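You operate a simulated robot arm through the tools that you are given. There is no shell and no other tool. Be economical: measure what you need, move in short steps, check, and stop when the job is done.

You are at the controls of a simulated robot arm. One attempt, no reset.

Task
Fit the orange disc into the empty hole of the purple dot head.
Fine: Shut the cover and lock its turn knob again; the head stays off.

Only the result counts: the job must be done as asked and must still hold three seconds after the hand-in. Knocking over, shifting, dropping, spilling or breaking anything else fails it. A push-on lid holds only when it is set on centred and level and pressed home; a screw cap is set on level and turned clockwise until tight.

Robot
A 7-joint arm with a two-finger gripper, on a carriage that runs on a rail from [-156.3, -1] to [21.7, 0.1] (x, y) and turns from -187 to 146 degrees about z. Base frame: it is fixed where the carriage stands at the start and does not move with it; the origin is on the floor, on the carriage's upright axis, x ahead of it, y to its left, z up. Units: cm, degrees, N and s.
With the tool pointing down near the work surface it reaches from about 36 to 78 cm from the robot's upright axis, wherever it stands. Its first joint turns from -166.0 to 166.0 degrees. Places, roughly: blue hole in purple dot head [60, -50, 110]; green hole in purple dot head [70, -50, 110]; lens cover of purple dot head [70, -50, 110]; switch on purple dot head [50, -40, 80]; white hole in purple dot head [70, -50, 110]; yellow hole in purple dot head [60, -50, 110]; yellow turn knob on purple dot head [60, -50, 110]. Payload 2.45 kg.
The TCP is the grasp point, 2.3 cm short of the fingertips. In the tool frame z runs along the fingers and y along their closing line. The gripper opens to 7.2 cm. The gripper's body begins 4 cm behind the TCP.
Orientation is told as [roll, pitch, yaw] about the base's x, y, z axes, in that order, counted from this pose: with the fingers straight down and closing along the base's y, the tool's x points along the base's -x, its y along +y and its z along -z.

Tools
- The arm moves only by the tool move_arm. Its argument "motion" is text: rows parted by semicolons, each of 7 numbers parted by spaces: the shift along the base's x, y, z in cm, then the turn, a rotation vector about the base's x, y, z in degrees, then the gripper command, from -1 (fully open) to 1 (shut), values between in proportion. In form: tx ty tz wx wy wz jaw; .... A call has 1 to 20 rows; each row shifts and turns the commanded pose from where the row before left it. Rows are played at 5 a second. More than 5 cm and 8.6 degrees between two rows, or a gripper value outside its range, and nothing of the call is played. A pose out of reach is approached as far as the arm can. The call stops where the force on the tool passes 90 N (or 10 N more than at its start, if that is more) or the arm is blocked; 0.2 s more then pass. The fingers move at their own pace (about 7.2 cm/s each) and stop on an object; they squeeze with about 28 N. The grip force told is the motor's: it shows also when the fingers shut on nothing. Time passes only in rows, and 0.2 s behind the last, so rows that do not move let the fingers close. It gives the time, the measured TCP pose, the force on the tool (base axes), the opening and the grip force at its end, in the units of the frame above (readings bear some noise), with the torque about the TCP (base axes, N m) and any sound that the robot's microphone picked up.
- Cameras (640 x 400 px; columns grow to the right, rows downward): "scene" is now at [-0.86, 11.19, 154.2]; the picture's right is [-0.82, -0.58, 0.00], its down [-0.30, 0.42, -0.86] and it looks along [0.49, -0.70, -0.52] (base axes); focal length 277 px, centre (320, 200). "wrist" rides on the gripper at [7.8, 1.7, -6.6] in the tool frame; the picture's right is [-0.22, 0.98, 0.00], its down [-0.56, -0.12, -0.82] and it looks along [-0.80, -0.18, 0.57] (tool axes); focal length 234 px, centre (320, 200). There is no depth. A picture from a camera that has moved, and an enlarged one, comes with that camera's place and axes in the base frame and with its lens.
- snapshot(camera): a new picture of that camera. No time passes.
- raise_lower(by): slides the trunk up (or, below 0, down) by that many cm; the arm and the scene camera ride with it, the base frame stays. It gives what a move gives, with no picture.
- roll_base(legs): drives the robot by 1 to 6 legs, each [ahead, left, turn to the left] in cm, cm and degrees, along the robot's own axes; the way and the turn of a leg run together, so that a leg with both is an arc; at most 150 cm and 180 degrees a leg. The arm and the cameras ride along, it lands a little off, and it stops where it bumps. It keeps to its track: a leg is cut to what the track allows. It gives what a move gives.
- pan_tilt(pan, tilt): turns the head with the scene camera to pan (to the left, within 155 degrees either way) and tilt (down, from -29 to 69), counted from straight ahead of the robot. It gives what a move gives.
- zoom(camera, box): a new picture of the part [left, top, right, bottom] of that camera's present view, enlarged. No time passes.
- close_job(): hands the job in; it is judged then, once.

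Go step by step. Nothing tells you exact positions but the pictures and the camera data: compare them with the known pose of the tool, close in by small moves and look again before you grip or let go. The budget is 120 turns and 82 pictures, counting those below and the enlarged ones. Unless the task says otherwise, let go and move clear before handing in.

The tools are called by a JSON object that holds its "method" and its "body". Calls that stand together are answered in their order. move_arm: Moves the arm, as the interface text tells. Its arguments: {"type":"object","properties":{"motion":{"type":"string"}},"required":["motion"]} The other tools are called the same way: raise_lower (by) slides the trunk up or down; roll_base (legs) drives the base; pan_tilt (pan, tilt) turns the head that bears the scene camera; snapshot (camera) takes a picture; zoom (camera, box) takes an enlarged picture of a part of a camera's view; close_job () hands the job in.

At the start:

```text
time: 0.0
tool_pos: [28.07, -17.05, 139.51]
orientation: [-0.1, 0.1, -0.1]
force: [-0.1, 0.6, 0.4]
moment: [0.02, -0.01, -0.02]
grip_width: 7.2
grip_force: 0.1
trunk travel left (down, up): [-52.5, 6.5]
robot x, y, heading: [-0.16, -0.08, 0.1]
head pan, tilt: [-54.7, 31.0]
```

scene: 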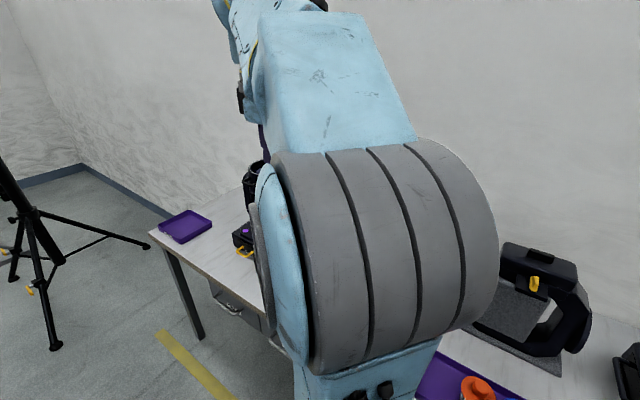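
wrist: 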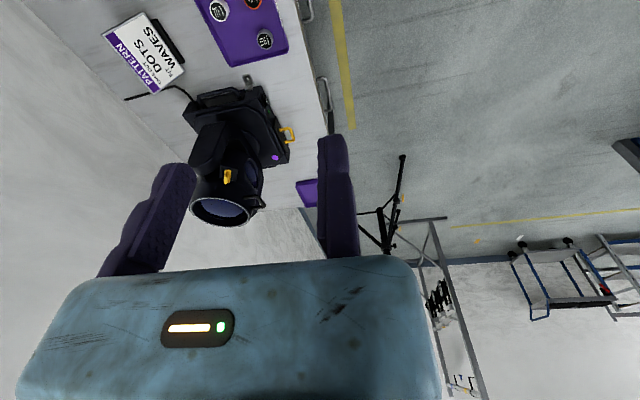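

The arm blocks the head's view; the wrist view shows a moving head lamp with purple dot, a purple tray with discs and a sign. I'll enlarge both.

{"method": "zoom", "body": {"camera": "wrist", "box": [90, 0, 350, 240]}}

{"method": "pan_tilt", "body": {"pan": -75, "tilt": 35}}

{"method": "snapshot", "body": {"camera": "scene"}}

```text
1.67 times, centred on (220, 120) of wrist
camera zoom: at [20.35, -15.32, 145.97], right [0.22, 0.98, 0.0], down [0.56, -0.12, 0.82], along [0.8, -0.18, -0.57], focal length 390 px, centre (487, 333)
```

zoom: 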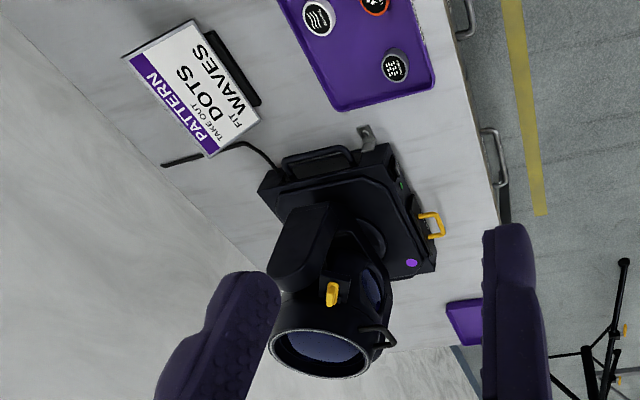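

```text
time: 0.8
tool_pos: [28.08, -17.01, 139.36]
orientation: [-0.1, -0.1, 0.0]
force: [-0.1, 0.4, -0.4]
moment: [-0.02, -0.02, 0.02]
grip_width: 7.2
grip_force: 0.0
trunk travel left (down, up): [-52.5, 6.5]
robot x, y, heading: [0.19, 0.13, -0.2]
head pan, tilt: [-75.0, 35.0]
```

```text
78 pictures are left
camera scene: at [-3.77, 10.04, 153.58], right [-0.97, -0.26, 0.0], down [-0.15, 0.55, -0.82], along [0.21, -0.79, -0.57], focal length 277 px, centre (320, 200)
```

scene: 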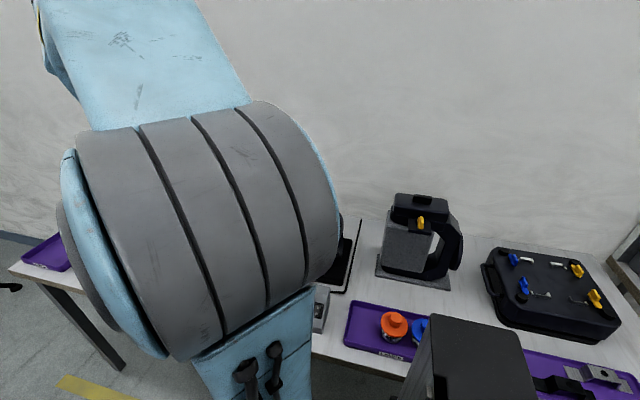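

The arm hides the head's view, so I'll turn the carriage to the right to put the arm aside and look back at the lamp with the head.

{"method": "roll_base", "body": {"legs": [[0, 0, -110]]}}

{"method": "pan_tilt", "body": {"pan": 65, "tilt": 35}}

{"method": "snapshot", "body": {"camera": "scene"}}

```text
time: 5.9
tool_pos: [-25.81, -20.36, 139.46]
orientation: [0.1, 0.0, -110.5]
force: [0.1, 0.2, 1.1]
moment: [0.01, 0.0, 0.01]
grip_width: 7.18
grip_force: 0.1
trunk travel left (down, up): [-52.5, 6.5]
robot x, y, heading: [-0.04, 0.07, -110.2]
head pan, tilt: [-75.0, 35.0]
```

```text
time: 8.1
tool_pos: [-25.78, -20.31, 139.4]
orientation: [0.0, 0.0, -110.4]
force: [0.4, -0.6, -0.5]
moment: [0.01, -0.01, 0.02]
grip_width: 7.25
grip_force: 0.0
trunk travel left (down, up): [-52.5, 6.5]
robot x, y, heading: [0.27, 0.02, -110.3]
head pan, tilt: [65.0, 35.0]
```

```text
77 pictures are left
camera scene: at [25.51, -7.02, 153.58], right [-0.71, -0.7, 0.0], down [-0.4, 0.41, -0.82], along [0.57, -0.58, -0.57], focal length 277 px, centre (320, 200)
```

scene: 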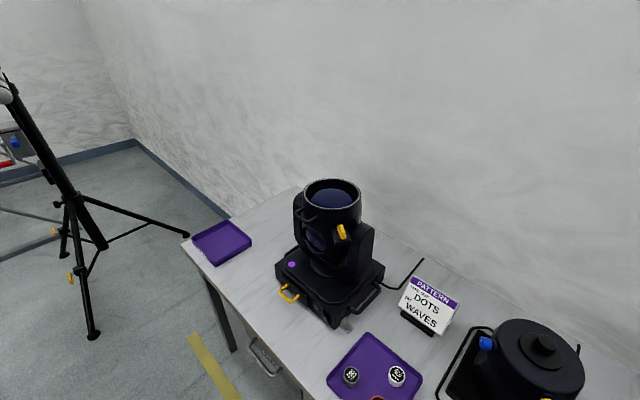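

The head's view is clear now. I'll enlarge the lamp, and the sign with the tray.

{"method": "zoom", "body": {"camera": "scene", "box": [260, 165, 420, 335]}}

{"method": "zoom", "body": {"camera": "scene", "box": [320, 270, 500, 400]}}

{"method": "pan_tilt", "body": {"pan": 45, "tilt": 50}}

{"method": "snapshot", "body": {"camera": "scene"}}

```text
2.35 times, centred on (340, 250) of scene
camera zoom: at [25.51, -7.02, 153.58], right [-0.71, -0.7, 0.0], down [-0.4, 0.41, -0.82], along [0.57, -0.58, -0.57], focal length 651 px, centre (273, 82)
```

zoom: 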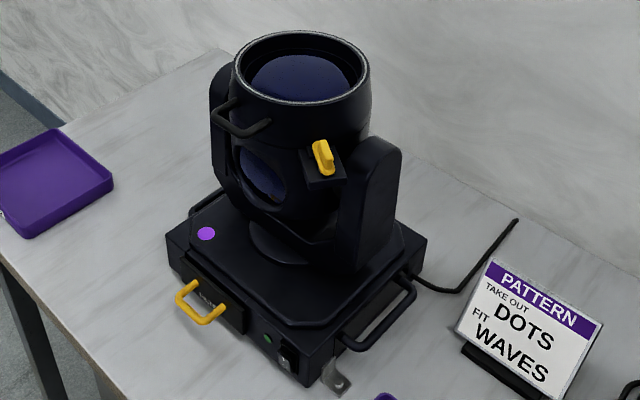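

```text
3.08 times, centred on (410, 335) of scene
camera zoom: at [25.51, -7.02, 153.58], right [-0.71, -0.7, 0.0], down [-0.4, 0.41, -0.82], along [0.57, -0.58, -0.57], focal length 852 px, centre (43, -215)
```

zoom: 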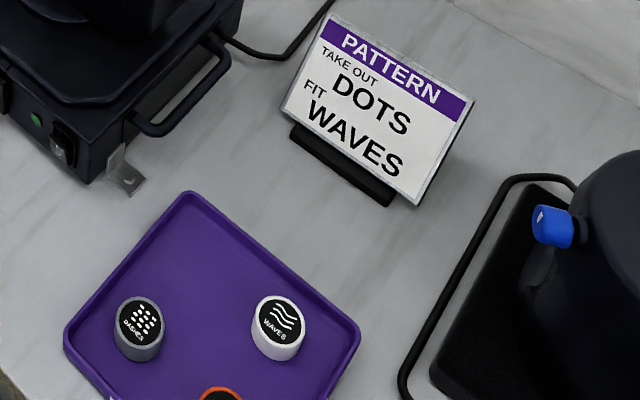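

```text
time: 8.9
tool_pos: [-25.8, -20.39, 139.36]
orientation: [0.0, 0.0, -110.4]
force: [0.3, -0.7, -0.3]
moment: [0.02, 0.0, -0.03]
grip_width: 7.2
grip_force: 0.1
trunk travel left (down, up): [-52.5, 6.5]
robot x, y, heading: [-0.26, 0.06, -110.4]
head pan, tilt: [45.0, 50.0]
```

```text
74 pictures are left
camera scene: at [22.54, -7.75, 151.41], right [-0.91, -0.42, 0.0], down [-0.32, 0.7, -0.64], along [0.27, -0.58, -0.77], focal length 277 px, centre (320, 200)
```

scene: 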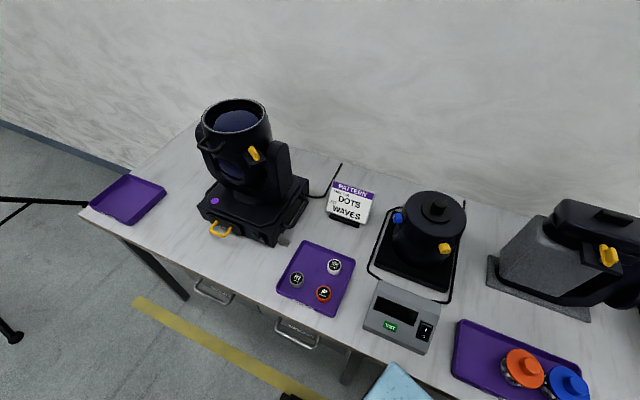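

{"method": "zoom", "body": {"camera": "scene", "box": [190, 85, 310, 160]}}

{"method": "zoom", "body": {"camera": "scene", "box": [270, 230, 370, 320]}}

```text
5.33 times, centred on (250, 122) of scene
camera zoom: at [22.54, -7.75, 151.41], right [-0.91, -0.42, 0.0], down [-0.32, 0.7, -0.64], along [0.27, -0.58, -0.77], focal length 1476 px, centre (693, 613)
```

zoom: 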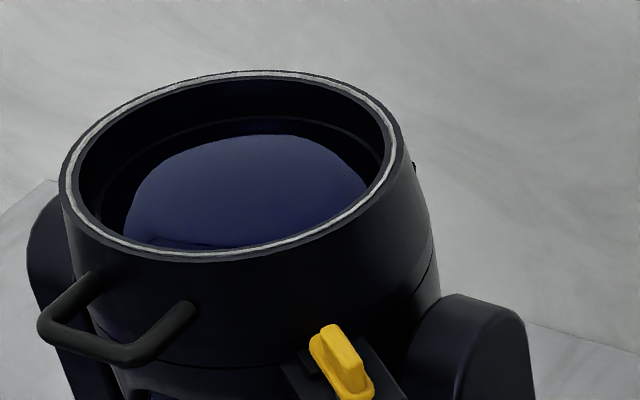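

```text
4.44 times, centred on (320, 275) of scene
camera zoom: at [22.54, -7.75, 151.41], right [-0.91, -0.42, 0.0], down [-0.32, 0.7, -0.64], along [0.27, -0.58, -0.77], focal length 1230 px, centre (320, -133)
```

zoom: 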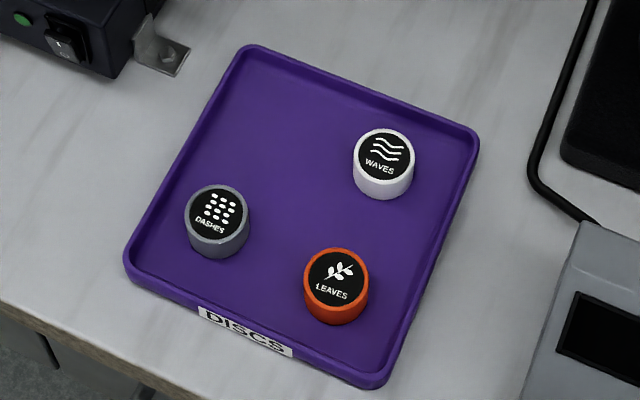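

The lamp's upper part is the hinged lens cover with a black handle and a yellow turn knob; the orange disc (LEAVES) lies in the discs tray at about [34, -34]. I'll bring the carriage nearer and swing the arm round so the wrist camera faces the lamp.

{"method": "roll_base", "body": {"legs": [[-5.1, 14.1, 0]]}}

{"method": "move_arm", "body": {"motion": "2.8 -3.12 0 0 0 5 -1; 3.17 -2.73 0 0 0 5 -1; 3.5 -2.31 0 0 0 5 -1; 3.76 -1.85 0 0 0 5 -1; 3.97 -1.35 0 0 0 5 -1; 4.11 -0.84 0 0 0 5 -1; 4.18 -0.31 0 0 0 5 -1; 4.18 0.22 0 0 0 5 -1; 4.12 0.75 0 0 0 5 -1; 3.99 1.27 0 0 0 5 -1; 3.8 1.77 0 0 0 5 -1; 3.54 2.24 0 0 0 5 -1; 3.23 2.67 0 0 0 5 -1"}}

{"method": "snapshot", "body": {"camera": "wrist"}}

{"method": "snapshot", "body": {"camera": "scene"}}

```text
time: 10.3
tool_pos: [-10.91, -20.41, 139.33]
orientation: [0.0, 0.1, -110.3]
force: [0.7, 0.1, 0.0]
moment: [-0.01, 0.01, 0.01]
grip_width: 7.2
grip_force: 0.1
trunk travel left (down, up): [-52.5, 6.5]
robot x, y, heading: [14.8, -0.01, -110.7]
head pan, tilt: [45.0, 50.0]
```

```text
time: 13.1
tool_pos: [37.44, -23.75, 139.15]
orientation: [0.0, 0.1, -45.3]
force: [0.3, -0.5, -0.5]
moment: [0.03, -0.02, -0.01]
grip_width: 7.2
grip_force: 0.1
trunk travel left (down, up): [-52.5, 6.5]
robot x, y, heading: [14.84, 0.12, -110.3]
head pan, tilt: [45.0, 50.0]
```

```text
71 pictures are left
camera wrist: at [33.18, -17.04, 145.83], right [0.85, 0.53, 0.0], down [0.3, -0.49, 0.82], along [0.44, -0.69, -0.57], focal length 234 px, centre (320, 200)
```

wrist: 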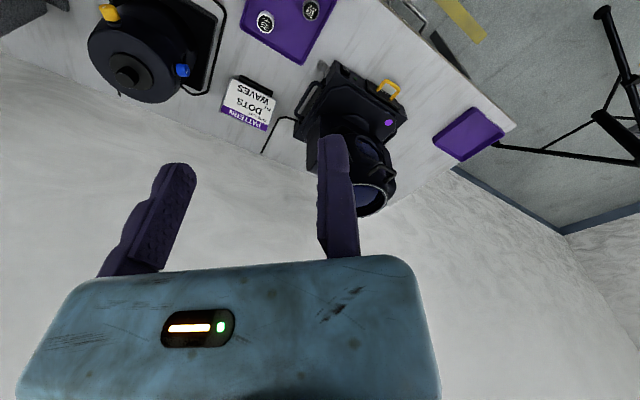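

```text
70 pictures are left
camera scene: at [37.33, -7.63, 151.41], right [-0.91, -0.42, 0.0], down [-0.32, 0.7, -0.64], along [0.27, -0.58, -0.77], focal length 277 px, centre (320, 200)
```

scene: 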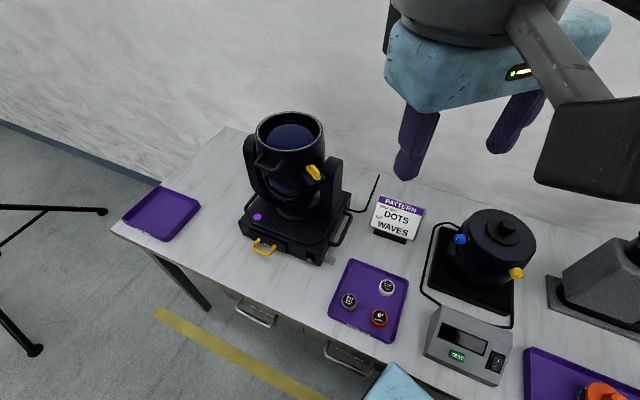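

Now I'll enlarge the lamp in both views.

{"method": "zoom", "body": {"camera": "scene", "box": [230, 100, 370, 270]}}

{"method": "move_arm", "body": {"motion": "0 0 0 0 0 7 -1; 0 0 0 0 0 7 -1; 0 0 0 0 0 7 -1; 0 0 -2 0 0 0 -1; 0 0 -2 0 0 0 -1"}}

{"method": "snapshot", "body": {"camera": "wrist"}}

```text
2.35 times, centred on (300, 185) of scene
camera zoom: at [37.33, -7.63, 151.41], right [-0.91, -0.42, 0.0], down [-0.32, 0.7, -0.64], along [0.27, -0.58, -0.77], focal length 651 px, centre (367, 235)
```

zoom: 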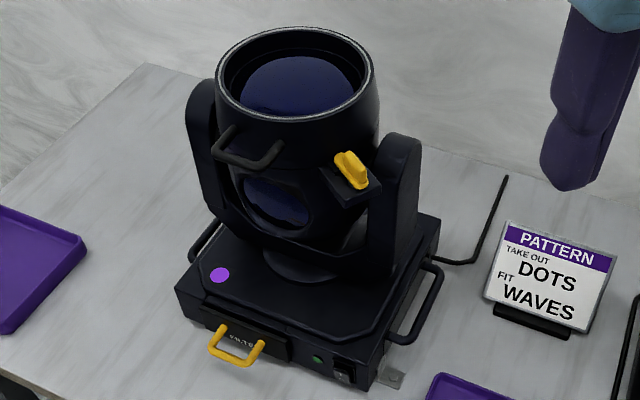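

```text
time: 14.3
tool_pos: [37.43, -24.0, 135.37]
orientation: [-0.1, 0.0, -24.3]
force: [-0.7, 0.7, -0.1]
moment: [-0.01, -0.01, -0.03]
grip_width: 7.22
grip_force: 0.0
trunk travel left (down, up): [-52.5, 6.5]
robot x, y, heading: [14.97, 0.35, -110.3]
head pan, tilt: [45.0, 50.0]
```

```text
68 pictures are left
camera wrist: at [31.0, -19.15, 141.97], right [0.6, 0.8, 0.0], down [0.46, -0.34, 0.82], along [0.66, -0.49, -0.57], focal length 234 px, centre (320, 200)
```

wrist: 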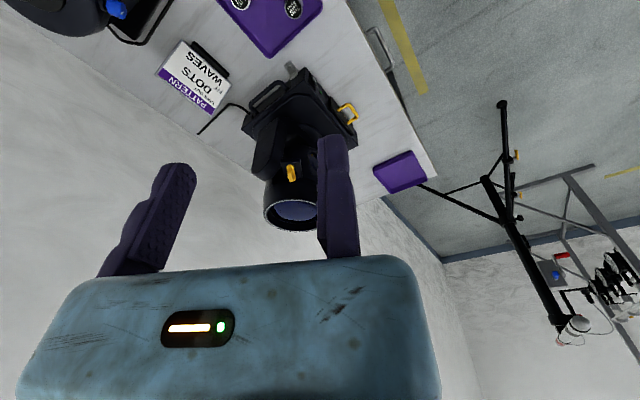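

Triangulating from the two head views: cover rim centre ≈ [64.6, -51.0, 114.3], knob ≈ [56, -45, 110.5]. I'll bring the wrist camera closer for details.

{"method": "move_arm", "body": {"motion": "2.1 -2.4 -2.7 0 0 -2 -1; 2.1 -2.4 -2.7 0 0 -2 -1; 2.1 -2.4 -2.7 0 0 -2 -1; 2.1 -2.4 -2.7 0 0 -2 -1; 2.1 -2.4 -2.7 0 0 -2 -1"}}

{"method": "snapshot", "body": {"camera": "wrist"}}

```text
time: 15.5
tool_pos: [47.91, -35.96, 121.88]
orientation: [0.1, -0.1, -34.4]
force: [-1.0, -0.5, 0.6]
moment: [0.0, 0.01, 0.01]
grip_width: 7.19
grip_force: 0.0
trunk travel left (down, up): [-52.5, 6.5]
robot x, y, heading: [14.65, 0.59, -110.2]
head pan, tilt: [45.0, 50.0]
```

```text
67 pictures are left
camera wrist: at [42.43, -30.13, 128.43], right [0.73, 0.68, 0.0], down [0.39, -0.42, 0.82], along [0.56, -0.6, -0.57], focal length 234 px, centre (320, 200)
```

wrist: 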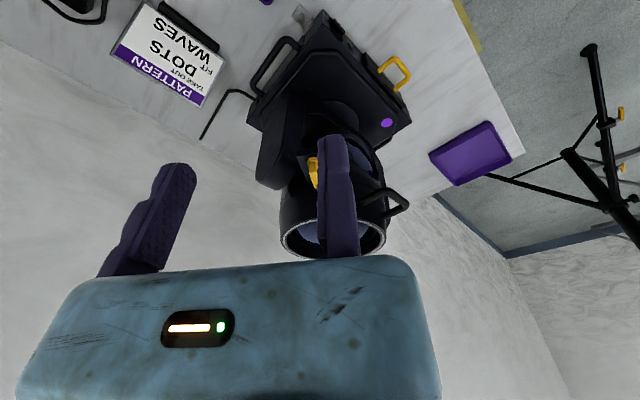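

{"method": "move_arm", "body": {"motion": "0 0 0 0 0 8 -1; 0 0 0 0 0 8 -1"}}

{"method": "zoom", "body": {"camera": "wrist", "box": [170, 90, 340, 260]}}

{"method": "zoom", "body": {"camera": "scene", "box": [270, 140, 340, 200]}}

```text
time: 16.1
tool_pos: [47.86, -36.01, 121.83]
orientation: [-0.1, -0.1, -18.3]
force: [0.8, -0.3, 0.3]
moment: [0.03, 0.02, 0.0]
grip_width: 7.2
grip_force: 0.1
trunk travel left (down, up): [-52.5, 6.5]
robot x, y, heading: [14.7, 0.1, -110.3]
head pan, tilt: [45.0, 50.0]
```

```text
2.35 times, centred on (255, 175) of wrist
camera zoom: at [41.01, -31.86, 128.46], right [0.51, 0.86, 0.0], down [0.49, -0.29, 0.82], along [0.7, -0.42, -0.57], focal length 551 px, centre (473, 259)
```

zoom: 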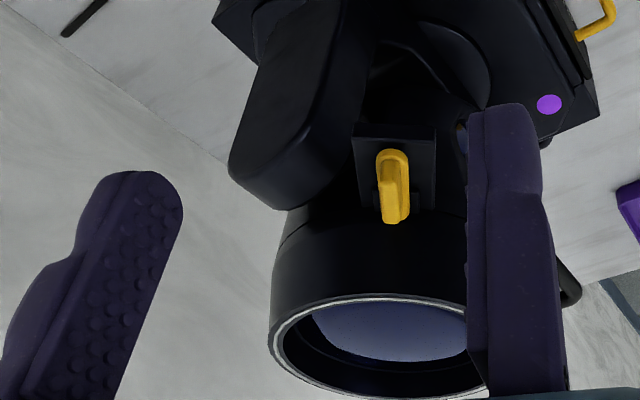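

```text
6.67 times, centred on (305, 170) of scene
camera zoom: at [37.32, -7.63, 151.41], right [-0.91, -0.42, 0.0], down [-0.32, 0.7, -0.64], along [0.27, -0.58, -0.77], focal length 1845 px, centre (420, 400)
```

zoom: 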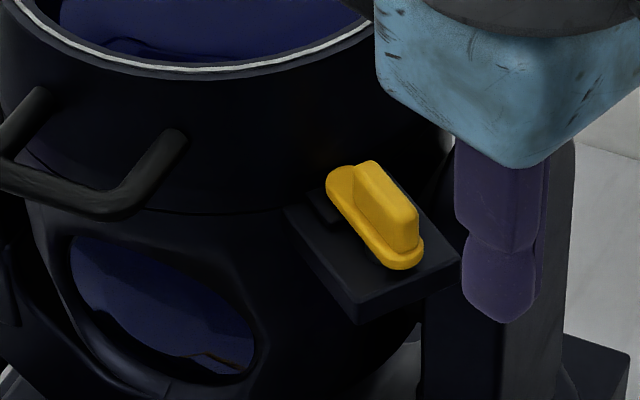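

The knob is a wing lying radially on a small shelf, axis upright, at about [56.1, -45.0], wing top near z 111.3, lying at azimuth ≈144°. I'll go above it with yaw -35 so the fingers straddle the wing.

{"method": "move_arm", "body": {"motion": "2 -2.2 -0.8 0 0 -4.2 -0.2; 2 -2.2 -1 0 0 -4.2 -0.2; 2.1 -2.3 -1 0 0 -4.2 -0.2; 2.1 -2.3 -1.2 0 0 -4.2 -0.2"}}

{"method": "snapshot", "body": {"camera": "wrist"}}

{"method": "zoom", "body": {"camera": "scene", "box": [250, 90, 370, 210]}}

```text
time: 17.1
tool_pos: [55.92, -44.84, 117.9]
orientation: [0.0, 0.1, -35.2]
force: [0.2, 0.8, -0.4]
moment: [-0.03, -0.02, 0.06]
grip_width: 4.34
grip_force: 0.0
trunk travel left (down, up): [-52.5, 6.5]
robot x, y, heading: [14.75, -0.13, -110.1]
head pan, tilt: [45.0, 50.0]
```

```text
64 pictures are left
camera wrist: at [50.72, -38.98, 124.48], right [0.74, 0.67, 0.0], down [0.39, -0.42, 0.82], along [0.55, -0.61, -0.57], focal length 234 px, centre (320, 200)
```

wrist: 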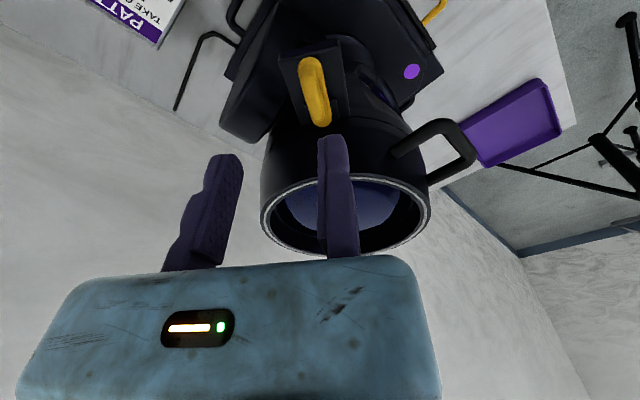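

```text
3.33 times, centred on (310, 150) of scene
camera zoom: at [37.33, -7.61, 151.41], right [-0.91, -0.42, 0.0], down [-0.32, 0.7, -0.64], along [0.27, -0.58, -0.77], focal length 922 px, centre (353, 367)
```

zoom: 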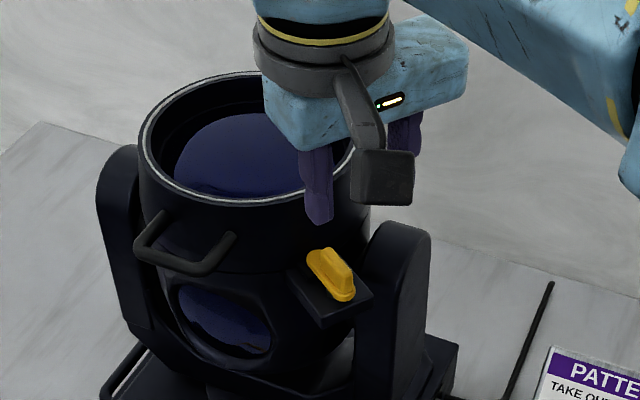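

Wing centre ≈ [56.1, -45.2], direction ≈142°. Descending over it with a small trim.

{"method": "move_arm", "body": {"motion": "0.15 -0.3 -2 0 0 -2.5 -0.2; 0 0 -2 0 0 0 -0.2; 0 0 -1 0 0 0 -0.2; 0 0 -0.5 0 0 0 -0.2"}}

{"method": "zoom", "body": {"camera": "scene", "box": [260, 110, 360, 210]}}

{"method": "snapshot", "body": {"camera": "wrist"}}

```text
time: 18.1
tool_pos: [56.38, -45.33, 114.25]
orientation: [-0.2, -2.1, -37.7]
force: [-5.6, 2.4, 29.6]
moment: [0.25, 0.22, 0.02]
grip_width: 4.3
grip_force: 0.0
trunk travel left (down, up): [-52.5, 6.5]
robot x, y, heading: [14.97, -0.01, -110.3]
head pan, tilt: [45.0, 50.0]
stopped in row 4: the force on the tool passed its limit at 94 N (the readings are from after the stop); the commanded pose is now the measured one
```

```text
4.00 times, centred on (310, 160) of scene
camera zoom: at [37.1, -7.4, 151.42], right [-0.91, -0.42, 0.0], down [-0.32, 0.7, -0.64], along [0.27, -0.59, -0.76], focal length 1107 px, centre (360, 360)
```

zoom: 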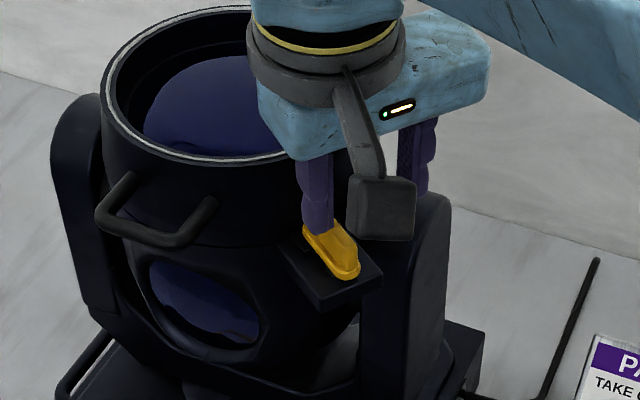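

```text
61 pictures are left
camera wrist: at [51.08, -39.05, 120.51], right [0.77, 0.64, 0.0], down [0.34, -0.42, 0.84], along [0.54, -0.65, -0.54], focal length 234 px, centre (320, 200)
```

wrist: 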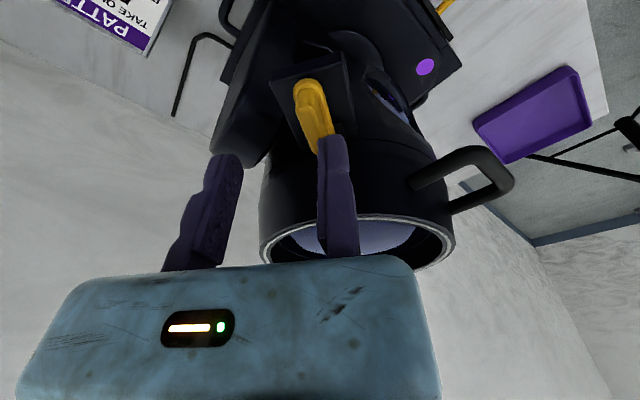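

A fingertip met the knob's top: the pictures suggest one finger sits nearly on the tool's centre line and only the other moves. I'll rise and test how the fingers close.

{"method": "move_arm", "body": {"motion": "-0.3 0.2 2 0 0 0 -0.2; 0 0 2 0 2 0 0.5; 0 0 0 0 0 0 1; 0 0 0 0 0 0 1; 0 0 0 0 0 0 1; 0 0 0 0 0 0 1"}}

{"method": "snapshot", "body": {"camera": "wrist"}}

{"method": "zoom", "body": {"camera": "scene", "box": [250, 90, 370, 210]}}

```text
time: 19.4
tool_pos: [56.12, -45.27, 117.95]
orientation: [-1.5, -0.1, -37.6]
force: [0.1, 0.6, 0.9]
moment: [0.01, 0.0, 0.02]
grip_width: 0.01
grip_force: 27.7
trunk travel left (down, up): [-52.5, 6.5]
robot x, y, heading: [14.99, 0.12, -110.3]
head pan, tilt: [45.0, 50.0]
```

```text
60 pictures are left
camera wrist: at [51.18, -39.11, 124.38], right [0.77, 0.64, -0.02], down [0.38, -0.42, 0.82], along [0.52, -0.64, -0.57], focal length 234 px, centre (320, 200)
```

wrist: 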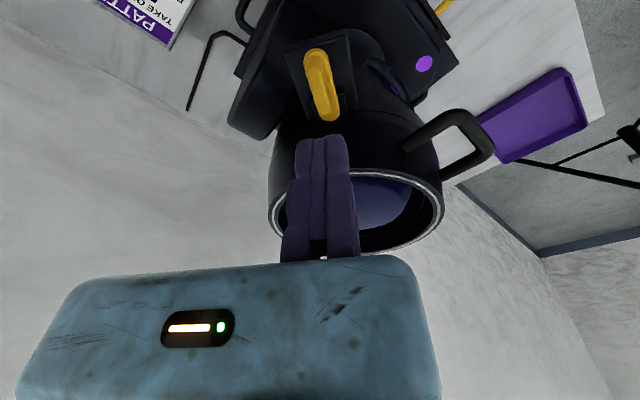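

```text
3.33 times, centred on (310, 150) of scene
camera zoom: at [37.33, -7.62, 151.41], right [-0.91, -0.42, 0.0], down [-0.32, 0.7, -0.64], along [0.27, -0.58, -0.77], focal length 922 px, centre (353, 367)
```

zoom: 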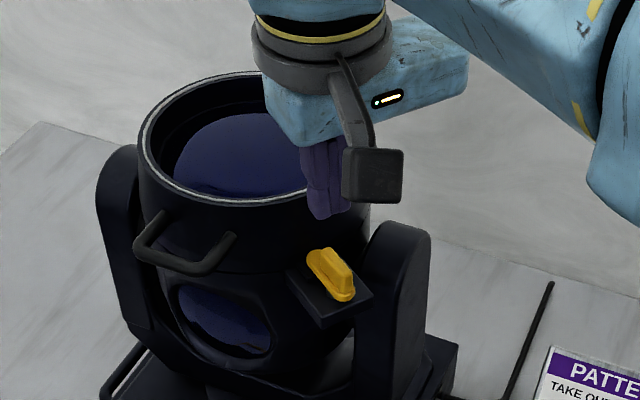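

Confirmed: the +y finger is fixed with its face on the TCP line and only the other finger travels. So the wing must lie just on the tool's -y side of the TCP; I re-level, shift by ~0.75 cm and descend.

{"method": "move_arm", "body": {"motion": "0.43 0.67 0 1.2 -0.9 0 0.2; 0 0 0 0 0 0 0.2; 0 0 -2 0 0 0 0.2; 0 0 -2 0 0 0 0.2; 0 0 -1 0 0 0 0.2; 0 0 -0.7 0 0 0 0.2"}}

{"method": "snapshot", "body": {"camera": "wrist"}}

{"method": "zoom", "body": {"camera": "scene", "box": [260, 110, 360, 210]}}

```text
time: 20.9
tool_pos: [56.62, -44.6, 112.08]
orientation: [0.1, -0.1, -37.6]
force: [-0.4, -0.5, -0.7]
moment: [0.0, -0.02, -0.01]
grip_width: 2.86
grip_force: 0.0
trunk travel left (down, up): [-52.5, 6.5]
robot x, y, heading: [15.01, 0.23, -110.2]
head pan, tilt: [45.0, 50.0]
```

```text
58 pictures are left
camera wrist: at [51.52, -38.51, 118.67], right [0.77, 0.64, 0.0], down [0.37, -0.44, 0.82], along [0.53, -0.63, -0.57], focal length 234 px, centre (320, 200)
```

wrist: 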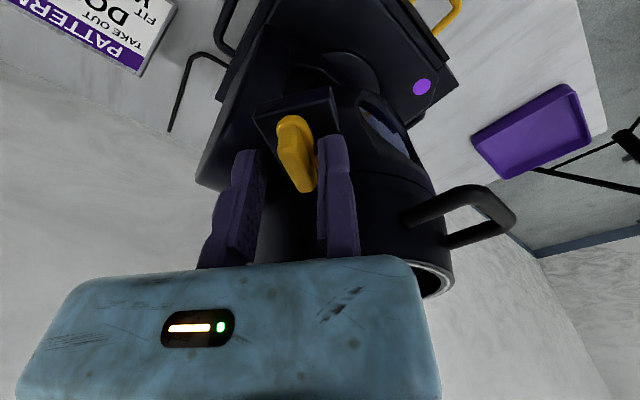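

```text
4.00 times, centred on (310, 160) of scene
camera zoom: at [37.33, -7.62, 151.41], right [-0.91, -0.42, 0.0], down [-0.32, 0.7, -0.64], along [0.27, -0.58, -0.77], focal length 1107 px, centre (360, 360)
```

zoom: 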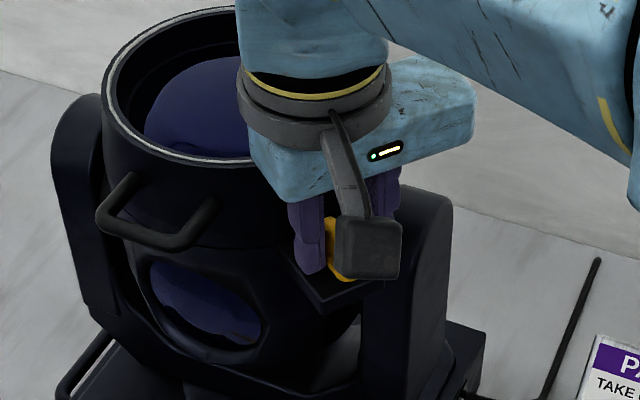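

The wing lies between the fingers without contact. Closing.

{"method": "move_arm", "body": {"motion": "0 0 0 0 0 0 0.6; 0 0 0 0 0 0 1; 0 0 0 0 0 0 1"}}

```text
time: 21.6
tool_pos: [56.46, -44.73, 112.08]
orientation: [0.1, -0.1, -37.7]
force: [-7.3, -7.5, 0.9]
moment: [-0.25, 0.06, 0.09]
grip_width: 1.49
grip_force: 40.8
trunk travel left (down, up): [-52.5, 6.5]
robot x, y, heading: [14.6, -0.19, -110.2]
head pan, tilt: [45.0, 50.0]
```

Gripped (1.5 cm). Now I try a small counter-clockwise turn about the wing's centre and feel the torque.

{"method": "move_arm", "body": {"motion": "-0.1 -0.1 0 0 0 0 1; -0.087 0.058 0 0 0 8 1; -0.094 0.045 0 0 0 8 1; 0 0 0 0 0 0 1"}}

{"method": "zoom", "body": {"camera": "wrist", "box": [200, 60, 400, 260]}}

```text
time: 22.6
tool_pos: [56.35, -44.53, 112.1]
orientation: [0.0, 0.1, -21.6]
force: [-0.9, 4.2, 0.2]
moment: [0.42, 0.42, -1.23]
grip_width: 1.84
grip_force: 43.6
trunk travel left (down, up): [-52.5, 6.5]
robot x, y, heading: [14.63, -0.01, -110.3]
head pan, tilt: [45.0, 50.0]
```

```text
2.00 times, centred on (300, 160) of wrist
camera zoom: at [49.83, -40.06, 118.68], right [0.56, 0.83, 0.0], down [0.47, -0.32, 0.82], along [0.68, -0.46, -0.57], focal length 468 px, centre (360, 280)
```

zoom: 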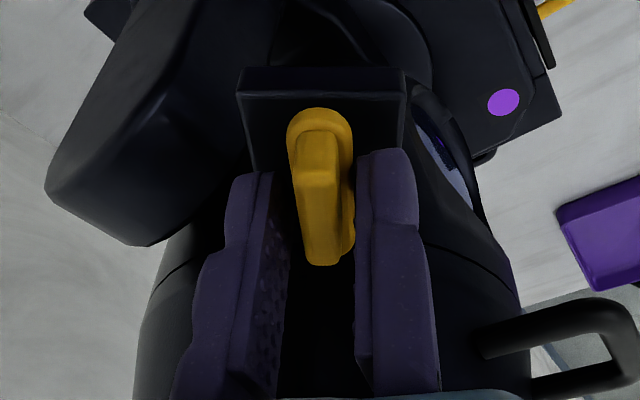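

Counter-clockwise is blocked (the fingers were wedged open against -1.2 N m). I go back and try clockwise.

{"method": "move_arm", "body": {"motion": "0.094 -0.045 0 0 0 -8 1; 0.087 -0.058 0 0 0 -8 1; 0.078 -0.069 0 0 0 -8 1; 0.067 -0.079 0 0 0 -8 1; 0 0 0 0 0 0 1"}}

{"method": "zoom", "body": {"camera": "wrist", "box": [200, 60, 400, 260]}}

```text
time: 23.9
tool_pos: [56.49, -45.02, 112.08]
orientation: [0.0, -0.1, -53.8]
force: [-4.5, -7.7, 5.3]
moment: [-0.19, 0.2, 0.05]
grip_width: 1.48
grip_force: 40.9
trunk travel left (down, up): [-52.5, 6.5]
robot x, y, heading: [14.61, 0.43, -110.2]
head pan, tilt: [45.0, 50.0]
```

```text
2.00 times, centred on (300, 160) of wrist
camera zoom: at [53.36, -37.7, 118.66], right [0.92, 0.4, 0.0], down [0.23, -0.52, 0.82], along [0.33, -0.75, -0.57], focal length 468 px, centre (360, 280)
```

zoom: 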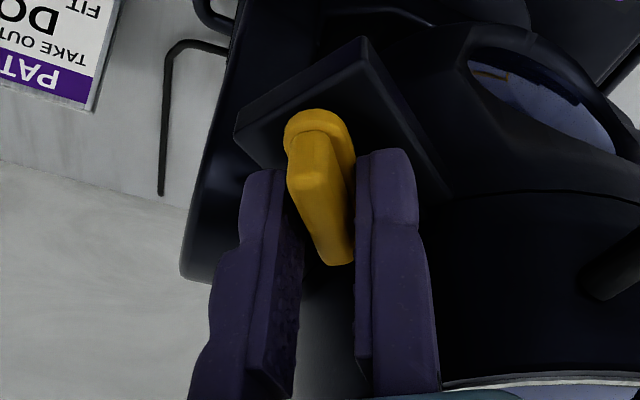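

Clockwise turns freely. Continuing.

{"method": "move_arm", "body": {"motion": "0.05 -0.1 0 0 0 -8 1; 0.04 -0.1 0 0 0 -8 1; 0.029 -0.1 0 0 0 -8 1; 0.015 -0.103 0 0 0 -8 1; 0 -0.104 0 0 0 -8 1; 0 0 0 0 0 0 1"}}

{"method": "move_arm", "body": {"motion": "-0.014 -0.103 0 0 0 -8 1; -0.028 -0.1 0 0 0 -8 1; -0.042 -0.095 0 0 0 -8 1; -0.054 -0.089 0 0 0 -8 1; 0 0 0 0 0 0 1"}}

{"method": "snapshot", "body": {"camera": "wrist"}}

{"method": "zoom", "body": {"camera": "scene", "box": [240, 90, 360, 210]}}

```text
time: 25.2
tool_pos: [56.46, -45.42, 112.08]
orientation: [0.0, 0.0, -93.9]
force: [-13.6, -15.3, 1.5]
moment: [-1.18, 0.43, 0.13]
grip_width: 1.48
grip_force: 41.0
trunk travel left (down, up): [-52.5, 6.5]
robot x, y, heading: [15.03, 0.27, -110.6]
head pan, tilt: [45.0, 50.0]
```

```text
time: 26.4
tool_pos: [56.19, -45.9, 112.1]
orientation: [0.0, 0.0, -125.8]
force: [-35.9, -6.0, -6.7]
moment: [-0.09, 0.62, 0.69]
grip_width: 1.5
grip_force: 41.2
trunk travel left (down, up): [-52.5, 6.5]
robot x, y, heading: [14.83, 0.51, -110.5]
head pan, tilt: [45.0, 50.0]
```

```text
54 pictures are left
camera wrist: at [62.15, -40.59, 118.66], right [0.66, -0.75, 0.0], down [-0.43, -0.38, 0.82], along [-0.61, -0.54, -0.57], focal length 234 px, centre (320, 200)
```

wrist: 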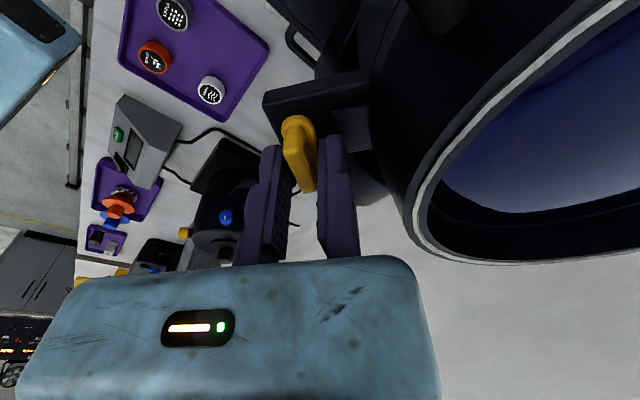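

```text
3.33 times, centred on (300, 150) of scene
camera zoom: at [36.93, -7.74, 151.45], right [-0.91, -0.42, 0.0], down [-0.32, 0.7, -0.64], along [0.27, -0.58, -0.77], focal length 922 px, centre (387, 367)
```

zoom: 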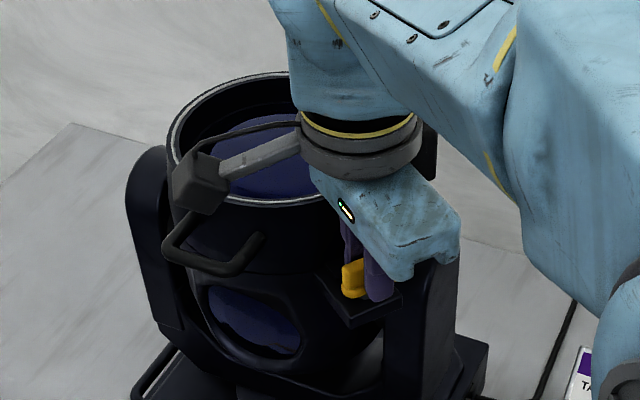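

The knob is turned ~88°, now tangential, clear of the cover. Releasing and lifting.

{"method": "move_arm", "body": {"motion": "0 0 0 0 0 0 0.4; 0 0 0 0 0 0 0.2; 0.2 0 0 0 0 0 0.2; 0 0 3 0 0 0 0.2; 0 0 4 0 0 0 0.2; -2 1 4 0 0 0 0.2; -2.5 2.5 1 0 0 0 0.2; -2.5 2.5 0 0 0 0 0.2; -2.5 2.5 0 0 0 0 0.2"}}

{"method": "zoom", "body": {"camera": "scene", "box": [220, 90, 380, 220]}}

{"method": "snapshot", "body": {"camera": "wrist"}}

```text
time: 28.4
tool_pos: [47.39, -37.21, 124.08]
orientation: [0.1, 0.0, -125.7]
force: [-0.9, 0.3, -0.1]
moment: [0.01, 0.01, -0.01]
grip_width: 2.87
grip_force: 0.0
trunk travel left (down, up): [-52.5, 6.5]
robot x, y, heading: [15.04, 0.37, -110.1]
head pan, tilt: [45.0, 50.0]
```

```text
3.08 times, centred on (300, 155) of scene
camera zoom: at [37.31, -7.62, 151.41], right [-0.91, -0.42, 0.0], down [-0.32, 0.7, -0.64], along [0.27, -0.58, -0.77], focal length 852 px, centre (382, 338)
```

zoom: 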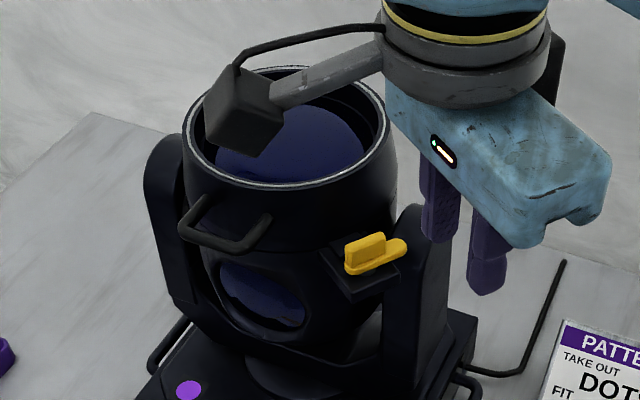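

```text
51 pictures are left
camera wrist: at [53.31, -31.85, 130.74], right [0.67, -0.75, 0.0], down [-0.43, -0.38, 0.82], along [-0.61, -0.55, -0.57], focal length 234 px, centre (320, 200)
```

wrist: 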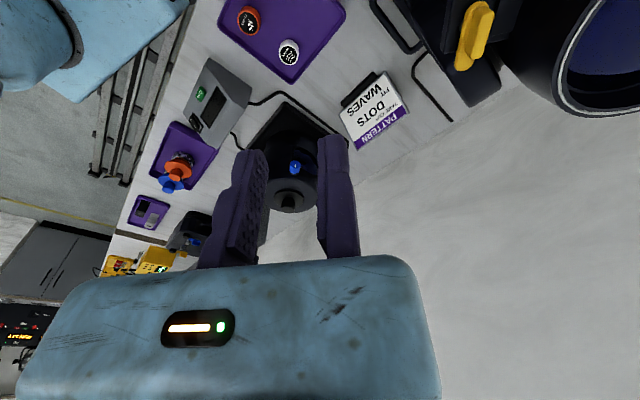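

The knob is off the cover now. The cover's handle bar runs along x at about [65, -41, 111.7] with the hinge at the back (y≈-58). I'll swing to a pose in front of the handle, fingers tilted 70° from straight down toward the lamp, the fixed finger underneath.

{"method": "move_arm", "body": {"motion": "1.17 0.48 0 0 0 8.38 0.2; 1.17 0.48 0 0 0 8.38 0.2; 1.17 0.48 0 0 0 8.38 0.2; 1.17 0.48 0 0 0 8.38 0.2; 1.17 0.48 0 0 0 8.38 0.2; 1.17 0.48 0 0 0 8.38 0.2; 1.17 0.48 0 0 0 8.38 0.2; 1.17 0.48 0 0 0 8.38 0.2; 1.17 0.48 0 0 0 8.38 0.2; 1.17 0.48 0 0 0 8.38 0.2; 1.17 0.48 0 0 0 8.38 0.2; 1.17 0.48 0 0 0 8.38 0.2; 1.17 0.48 0 0 0 8.38 0.2; 1.17 0.48 0 0 0 8.38 0.2; 1.17 0.48 0 0 0 8.38 0.2"}}

{"method": "move_arm", "body": {"motion": "0 -0.24 -1.1 -7.78 0 0 0.3; 0 -0.24 -1.1 -7.78 0 0 0.3; 0 -0.24 -1.1 -7.78 0 0 0.3; 0 -0.24 -1.1 -7.78 0 0 0.3; 0 -0.24 -1.1 -7.78 0 0 0.3; 0 -0.24 -1.1 -7.78 0 0 0.3; 0 -0.24 -1.1 -7.78 0 0 0.3; 0 -0.24 -1.1 -7.78 0 0 0.3; 0 -0.24 -1.1 -7.78 0 0 0.3"}}

{"method": "snapshot", "body": {"camera": "wrist"}}

{"method": "snapshot", "body": {"camera": "scene"}}

```text
time: 31.6
tool_pos: [64.9, -30.08, 123.94]
orientation: [-0.1, -0.2, 0.2]
force: [0.3, 0.1, 0.6]
moment: [-0.03, 0.03, -0.01]
grip_width: 2.87
grip_force: 0.1
trunk travel left (down, up): [-52.5, 6.5]
robot x, y, heading: [14.92, -0.1, -110.2]
head pan, tilt: [45.0, 50.0]
```

```text
time: 33.6
tool_pos: [64.95, -32.17, 114.14]
orientation: [-70.1, 0.0, 0.1]
force: [0.1, -0.3, -0.2]
moment: [0.0, 0.02, -0.02]
grip_width: 2.53
grip_force: 0.0
trunk travel left (down, up): [-52.5, 6.5]
robot x, y, heading: [15.15, -0.16, -110.0]
head pan, tilt: [45.0, 50.0]
```

```text
50 pictures are left
camera wrist: at [57.17, -25.44, 114.78], right [0.22, 0.33, -0.92], down [0.56, 0.73, 0.4], along [0.8, -0.6, -0.03], focal length 234 px, centre (320, 200)
```

wrist: 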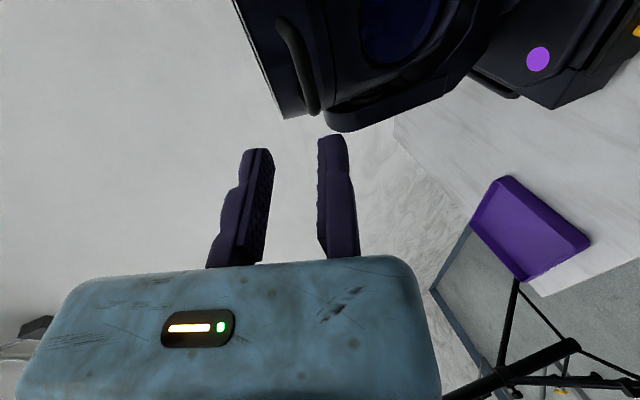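

```text
49 pictures are left
camera scene: at [37.33, -7.62, 151.41], right [-0.91, -0.42, 0.0], down [-0.32, 0.7, -0.64], along [0.27, -0.58, -0.77], focal length 277 px, centre (320, 200)
```

scene: 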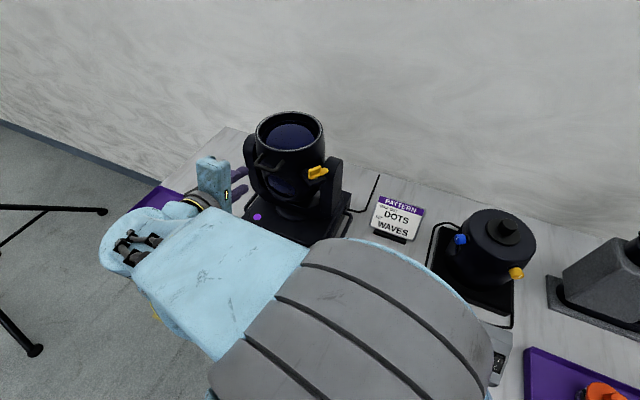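

The bar reads at ≈[64.6, -40.8, 112.1]. I'll advance along the fingers so the bar enters between them near the tips.

{"method": "move_arm", "body": {"motion": "-0.3 -3.7 -1.28 0 0 0 0.3; 0 -2.8 -0.95 0 0 0 0.3; 0 -0.9 -0.3 0 0 0 0.3"}}

{"method": "snapshot", "body": {"camera": "wrist"}}

{"method": "zoom", "body": {"camera": "scene", "box": [200, 100, 340, 220]}}

```text
time: 34.5
tool_pos: [64.51, -39.59, 111.59]
orientation: [-70.0, 0.0, 0.0]
force: [-0.8, -0.1, -0.2]
moment: [-0.01, 0.01, 0.02]
grip_width: 2.55
grip_force: 0.0
trunk travel left (down, up): [-52.5, 6.5]
robot x, y, heading: [14.93, 0.29, -110.1]
head pan, tilt: [45.0, 50.0]
```

```text
48 pictures are left
camera wrist: at [56.77, -32.9, 112.25], right [0.22, 0.33, -0.92], down [0.56, 0.73, 0.4], along [0.8, -0.6, -0.03], focal length 234 px, centre (320, 200)
```

wrist: 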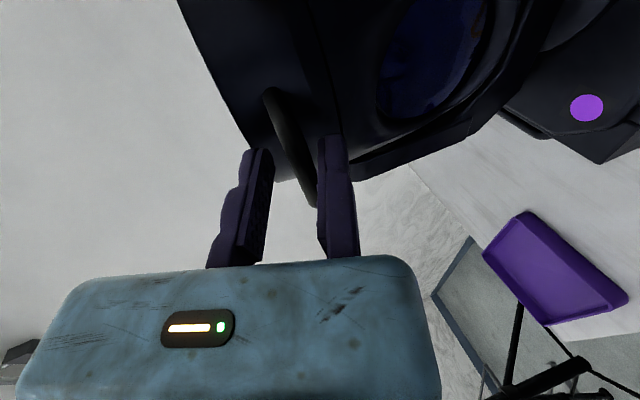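

```text
3.33 times, centred on (270, 160) of scene
camera zoom: at [37.34, -7.63, 151.41], right [-0.91, -0.42, 0.0], down [-0.32, 0.7, -0.64], along [0.27, -0.58, -0.77], focal length 922 px, centre (487, 333)
```

zoom: 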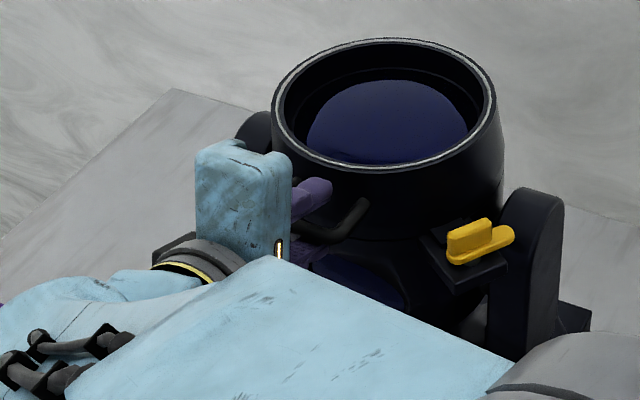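

The bar lies between the fingers. Narrowing the gap a bit and lifting along the arc about the rear hinge, a few steps first.

{"method": "move_arm", "body": {"motion": "0 0 0 0 0 0 0.5; 0 0 0.3 0 0 0 0.5; -0 -0.29 1.88 3.3 0 0 0.5; 0 -0.47 1.85 3.3 0 0 0.5; 0 -0.66 1.79 3.3 0 0 0.5"}}

{"method": "zoom", "body": {"camera": "scene", "box": [200, 80, 360, 220]}}

{"method": "snapshot", "body": {"camera": "wrist"}}

```text
time: 35.6
tool_pos: [64.53, -41.11, 117.42]
orientation: [-60.0, -0.1, 0.1]
force: [-1.6, 0.1, -0.7]
moment: [0.03, 0.05, 0.01]
grip_width: 1.82
grip_force: 0.0
trunk travel left (down, up): [-52.5, 6.5]
robot x, y, heading: [14.71, 0.13, -110.1]
head pan, tilt: [45.0, 50.0]
```

```text
2.86 times, centred on (280, 150) of scene
camera zoom: at [37.33, -7.61, 151.41], right [-0.91, -0.42, 0.0], down [-0.32, 0.7, -0.64], along [0.27, -0.58, -0.77], focal length 791 px, centre (434, 343)
```

zoom: 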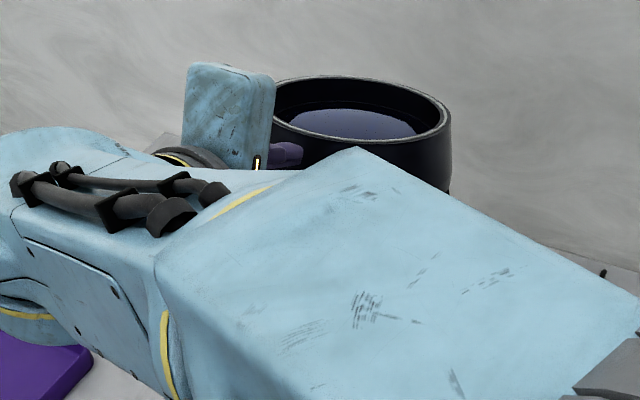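

```text
45 pictures are left
camera wrist: at [56.78, -34.42, 119.29], right [0.22, 0.49, -0.85], down [0.56, 0.65, 0.52], along [0.8, -0.59, -0.13], focal length 234 px, centre (320, 200)
```

wrist: 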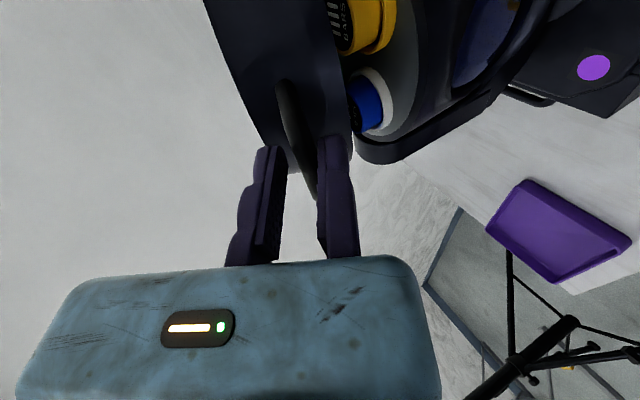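

The cover rises and the discs inside come into view. Continuing the arc.

{"method": "move_arm", "body": {"motion": "0 -0.84 1.71 3.3 0 0 0.5; 0 -1.0 1.61 3.3 0 0 0.5; 0 -1.15 1.49 3.3 0 0 0.5; 0 -1.3 1.36 3.3 0 0 0.5; 0 -1.43 1.2 3.3 0 0 0.5"}}

{"method": "snapshot", "body": {"camera": "wrist"}}

```text
time: 36.9
tool_pos: [64.45, -46.67, 124.85]
orientation: [-43.5, 0.1, 0.1]
force: [0.6, -0.5, -1.8]
moment: [-0.02, 0.01, -0.03]
grip_width: 1.83
grip_force: 0.0
trunk travel left (down, up): [-52.5, 6.5]
robot x, y, heading: [14.5, -0.15, -110.7]
head pan, tilt: [45.0, 50.0]
```

```text
44 pictures are left
camera wrist: at [56.73, -40.99, 128.53], right [0.22, 0.71, -0.67], down [0.56, 0.47, 0.68], along [0.8, -0.52, -0.29], focal length 234 px, centre (320, 200)
```

wrist: 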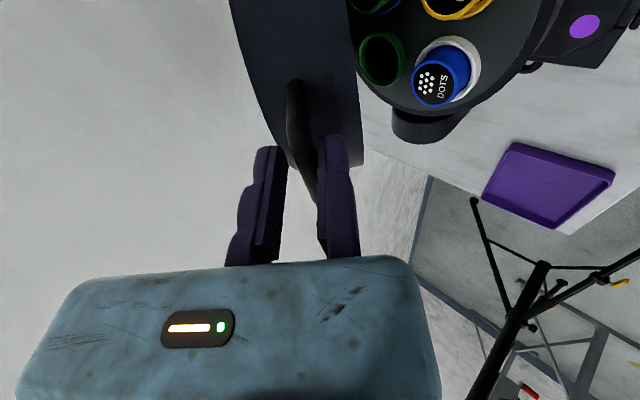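

Continuing; the green-rimmed hole looks empty.

{"method": "move_arm", "body": {"motion": "0 -1.54 1.05 3.3 0 0 0.5; 0 -1.64 0.88 3.3 0 0 0.5; 0 -1.71 0.7 3.3 0 0 0.5; 0 -1.77 0.52 3.3 0 0 0.5; 0 -1.81 0.33 3.3 0 0 0.5"}}

{"method": "snapshot", "body": {"camera": "wrist"}}

{"method": "snapshot", "body": {"camera": "scene"}}

```text
time: 38.0
tool_pos: [63.78, -50.67, 125.86]
orientation: [-27.1, -0.1, 0.1]
force: [0.4, 0.0, -0.2]
moment: [0.02, -0.07, 0.0]
grip_width: 1.77
grip_force: 0.1
out of reach, approached as far as the arm can: row 3, 4, 5
trunk travel left (down, up): [-52.5, 6.5]
robot x, y, heading: [15.0, 0.17, -110.3]
head pan, tilt: [45.0, 50.0]
```

```text
43 pictures are left
camera wrist: at [55.91, -46.12, 130.95], right [0.22, 0.87, -0.44], down [0.56, 0.26, 0.79], along [0.8, -0.42, -0.43], focal length 234 px, centre (320, 200)
```

wrist: 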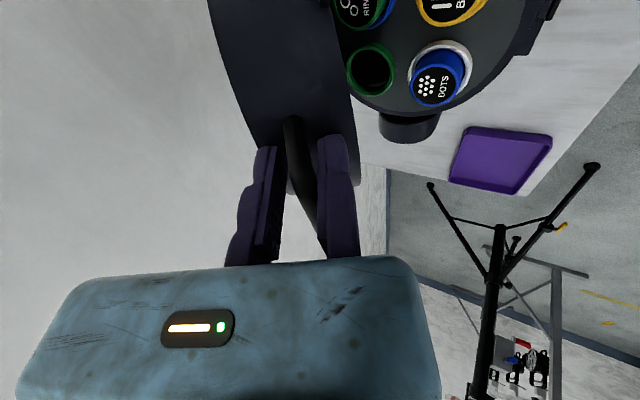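

```text
42 pictures are left
camera scene: at [37.22, -7.68, 151.42], right [-0.91, -0.42, 0.0], down [-0.32, 0.7, -0.64], along [0.27, -0.58, -0.77], focal length 277 px, centre (320, 200)
```

scene: 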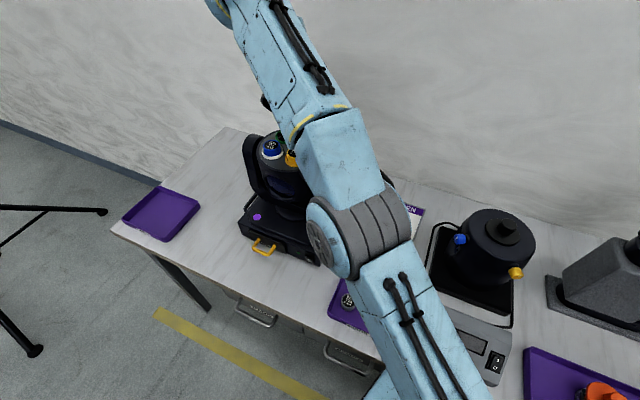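

The last rows were out of reach with the tool so steep. I step back to the last reachable pose, then finish with the tool flatter.

{"method": "move_arm", "body": {"motion": "0 1.81 -0.33 -3.3 0 0 0.5; 0 1.77 -0.52 -3.3 0 0 0.5; 0 1.71 -0.7 -3.3 0 0 0.5"}}

{"method": "snapshot", "body": {"camera": "wrist"}}

```text
time: 38.9
tool_pos: [67.48, -47.32, 126.93]
orientation: [-37.1, 0.1, 0.0]
force: [-0.3, 0.7, 0.4]
moment: [0.01, -0.04, -0.01]
grip_width: 1.81
grip_force: 0.0
out of reach, approached as far as the arm can: row 1, 2, 3
trunk travel left (down, up): [-52.5, 6.5]
robot x, y, heading: [14.73, 0.26, -110.3]
head pan, tilt: [45.0, 50.0]
```

```text
41 pictures are left
camera wrist: at [59.76, -42.05, 131.2], right [0.22, 0.78, -0.59], down [0.56, 0.39, 0.73], along [0.8, -0.49, -0.35], focal length 234 px, centre (320, 200)
```

wrist: 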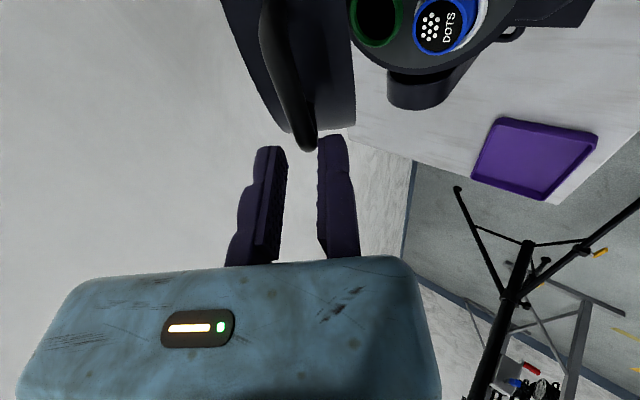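

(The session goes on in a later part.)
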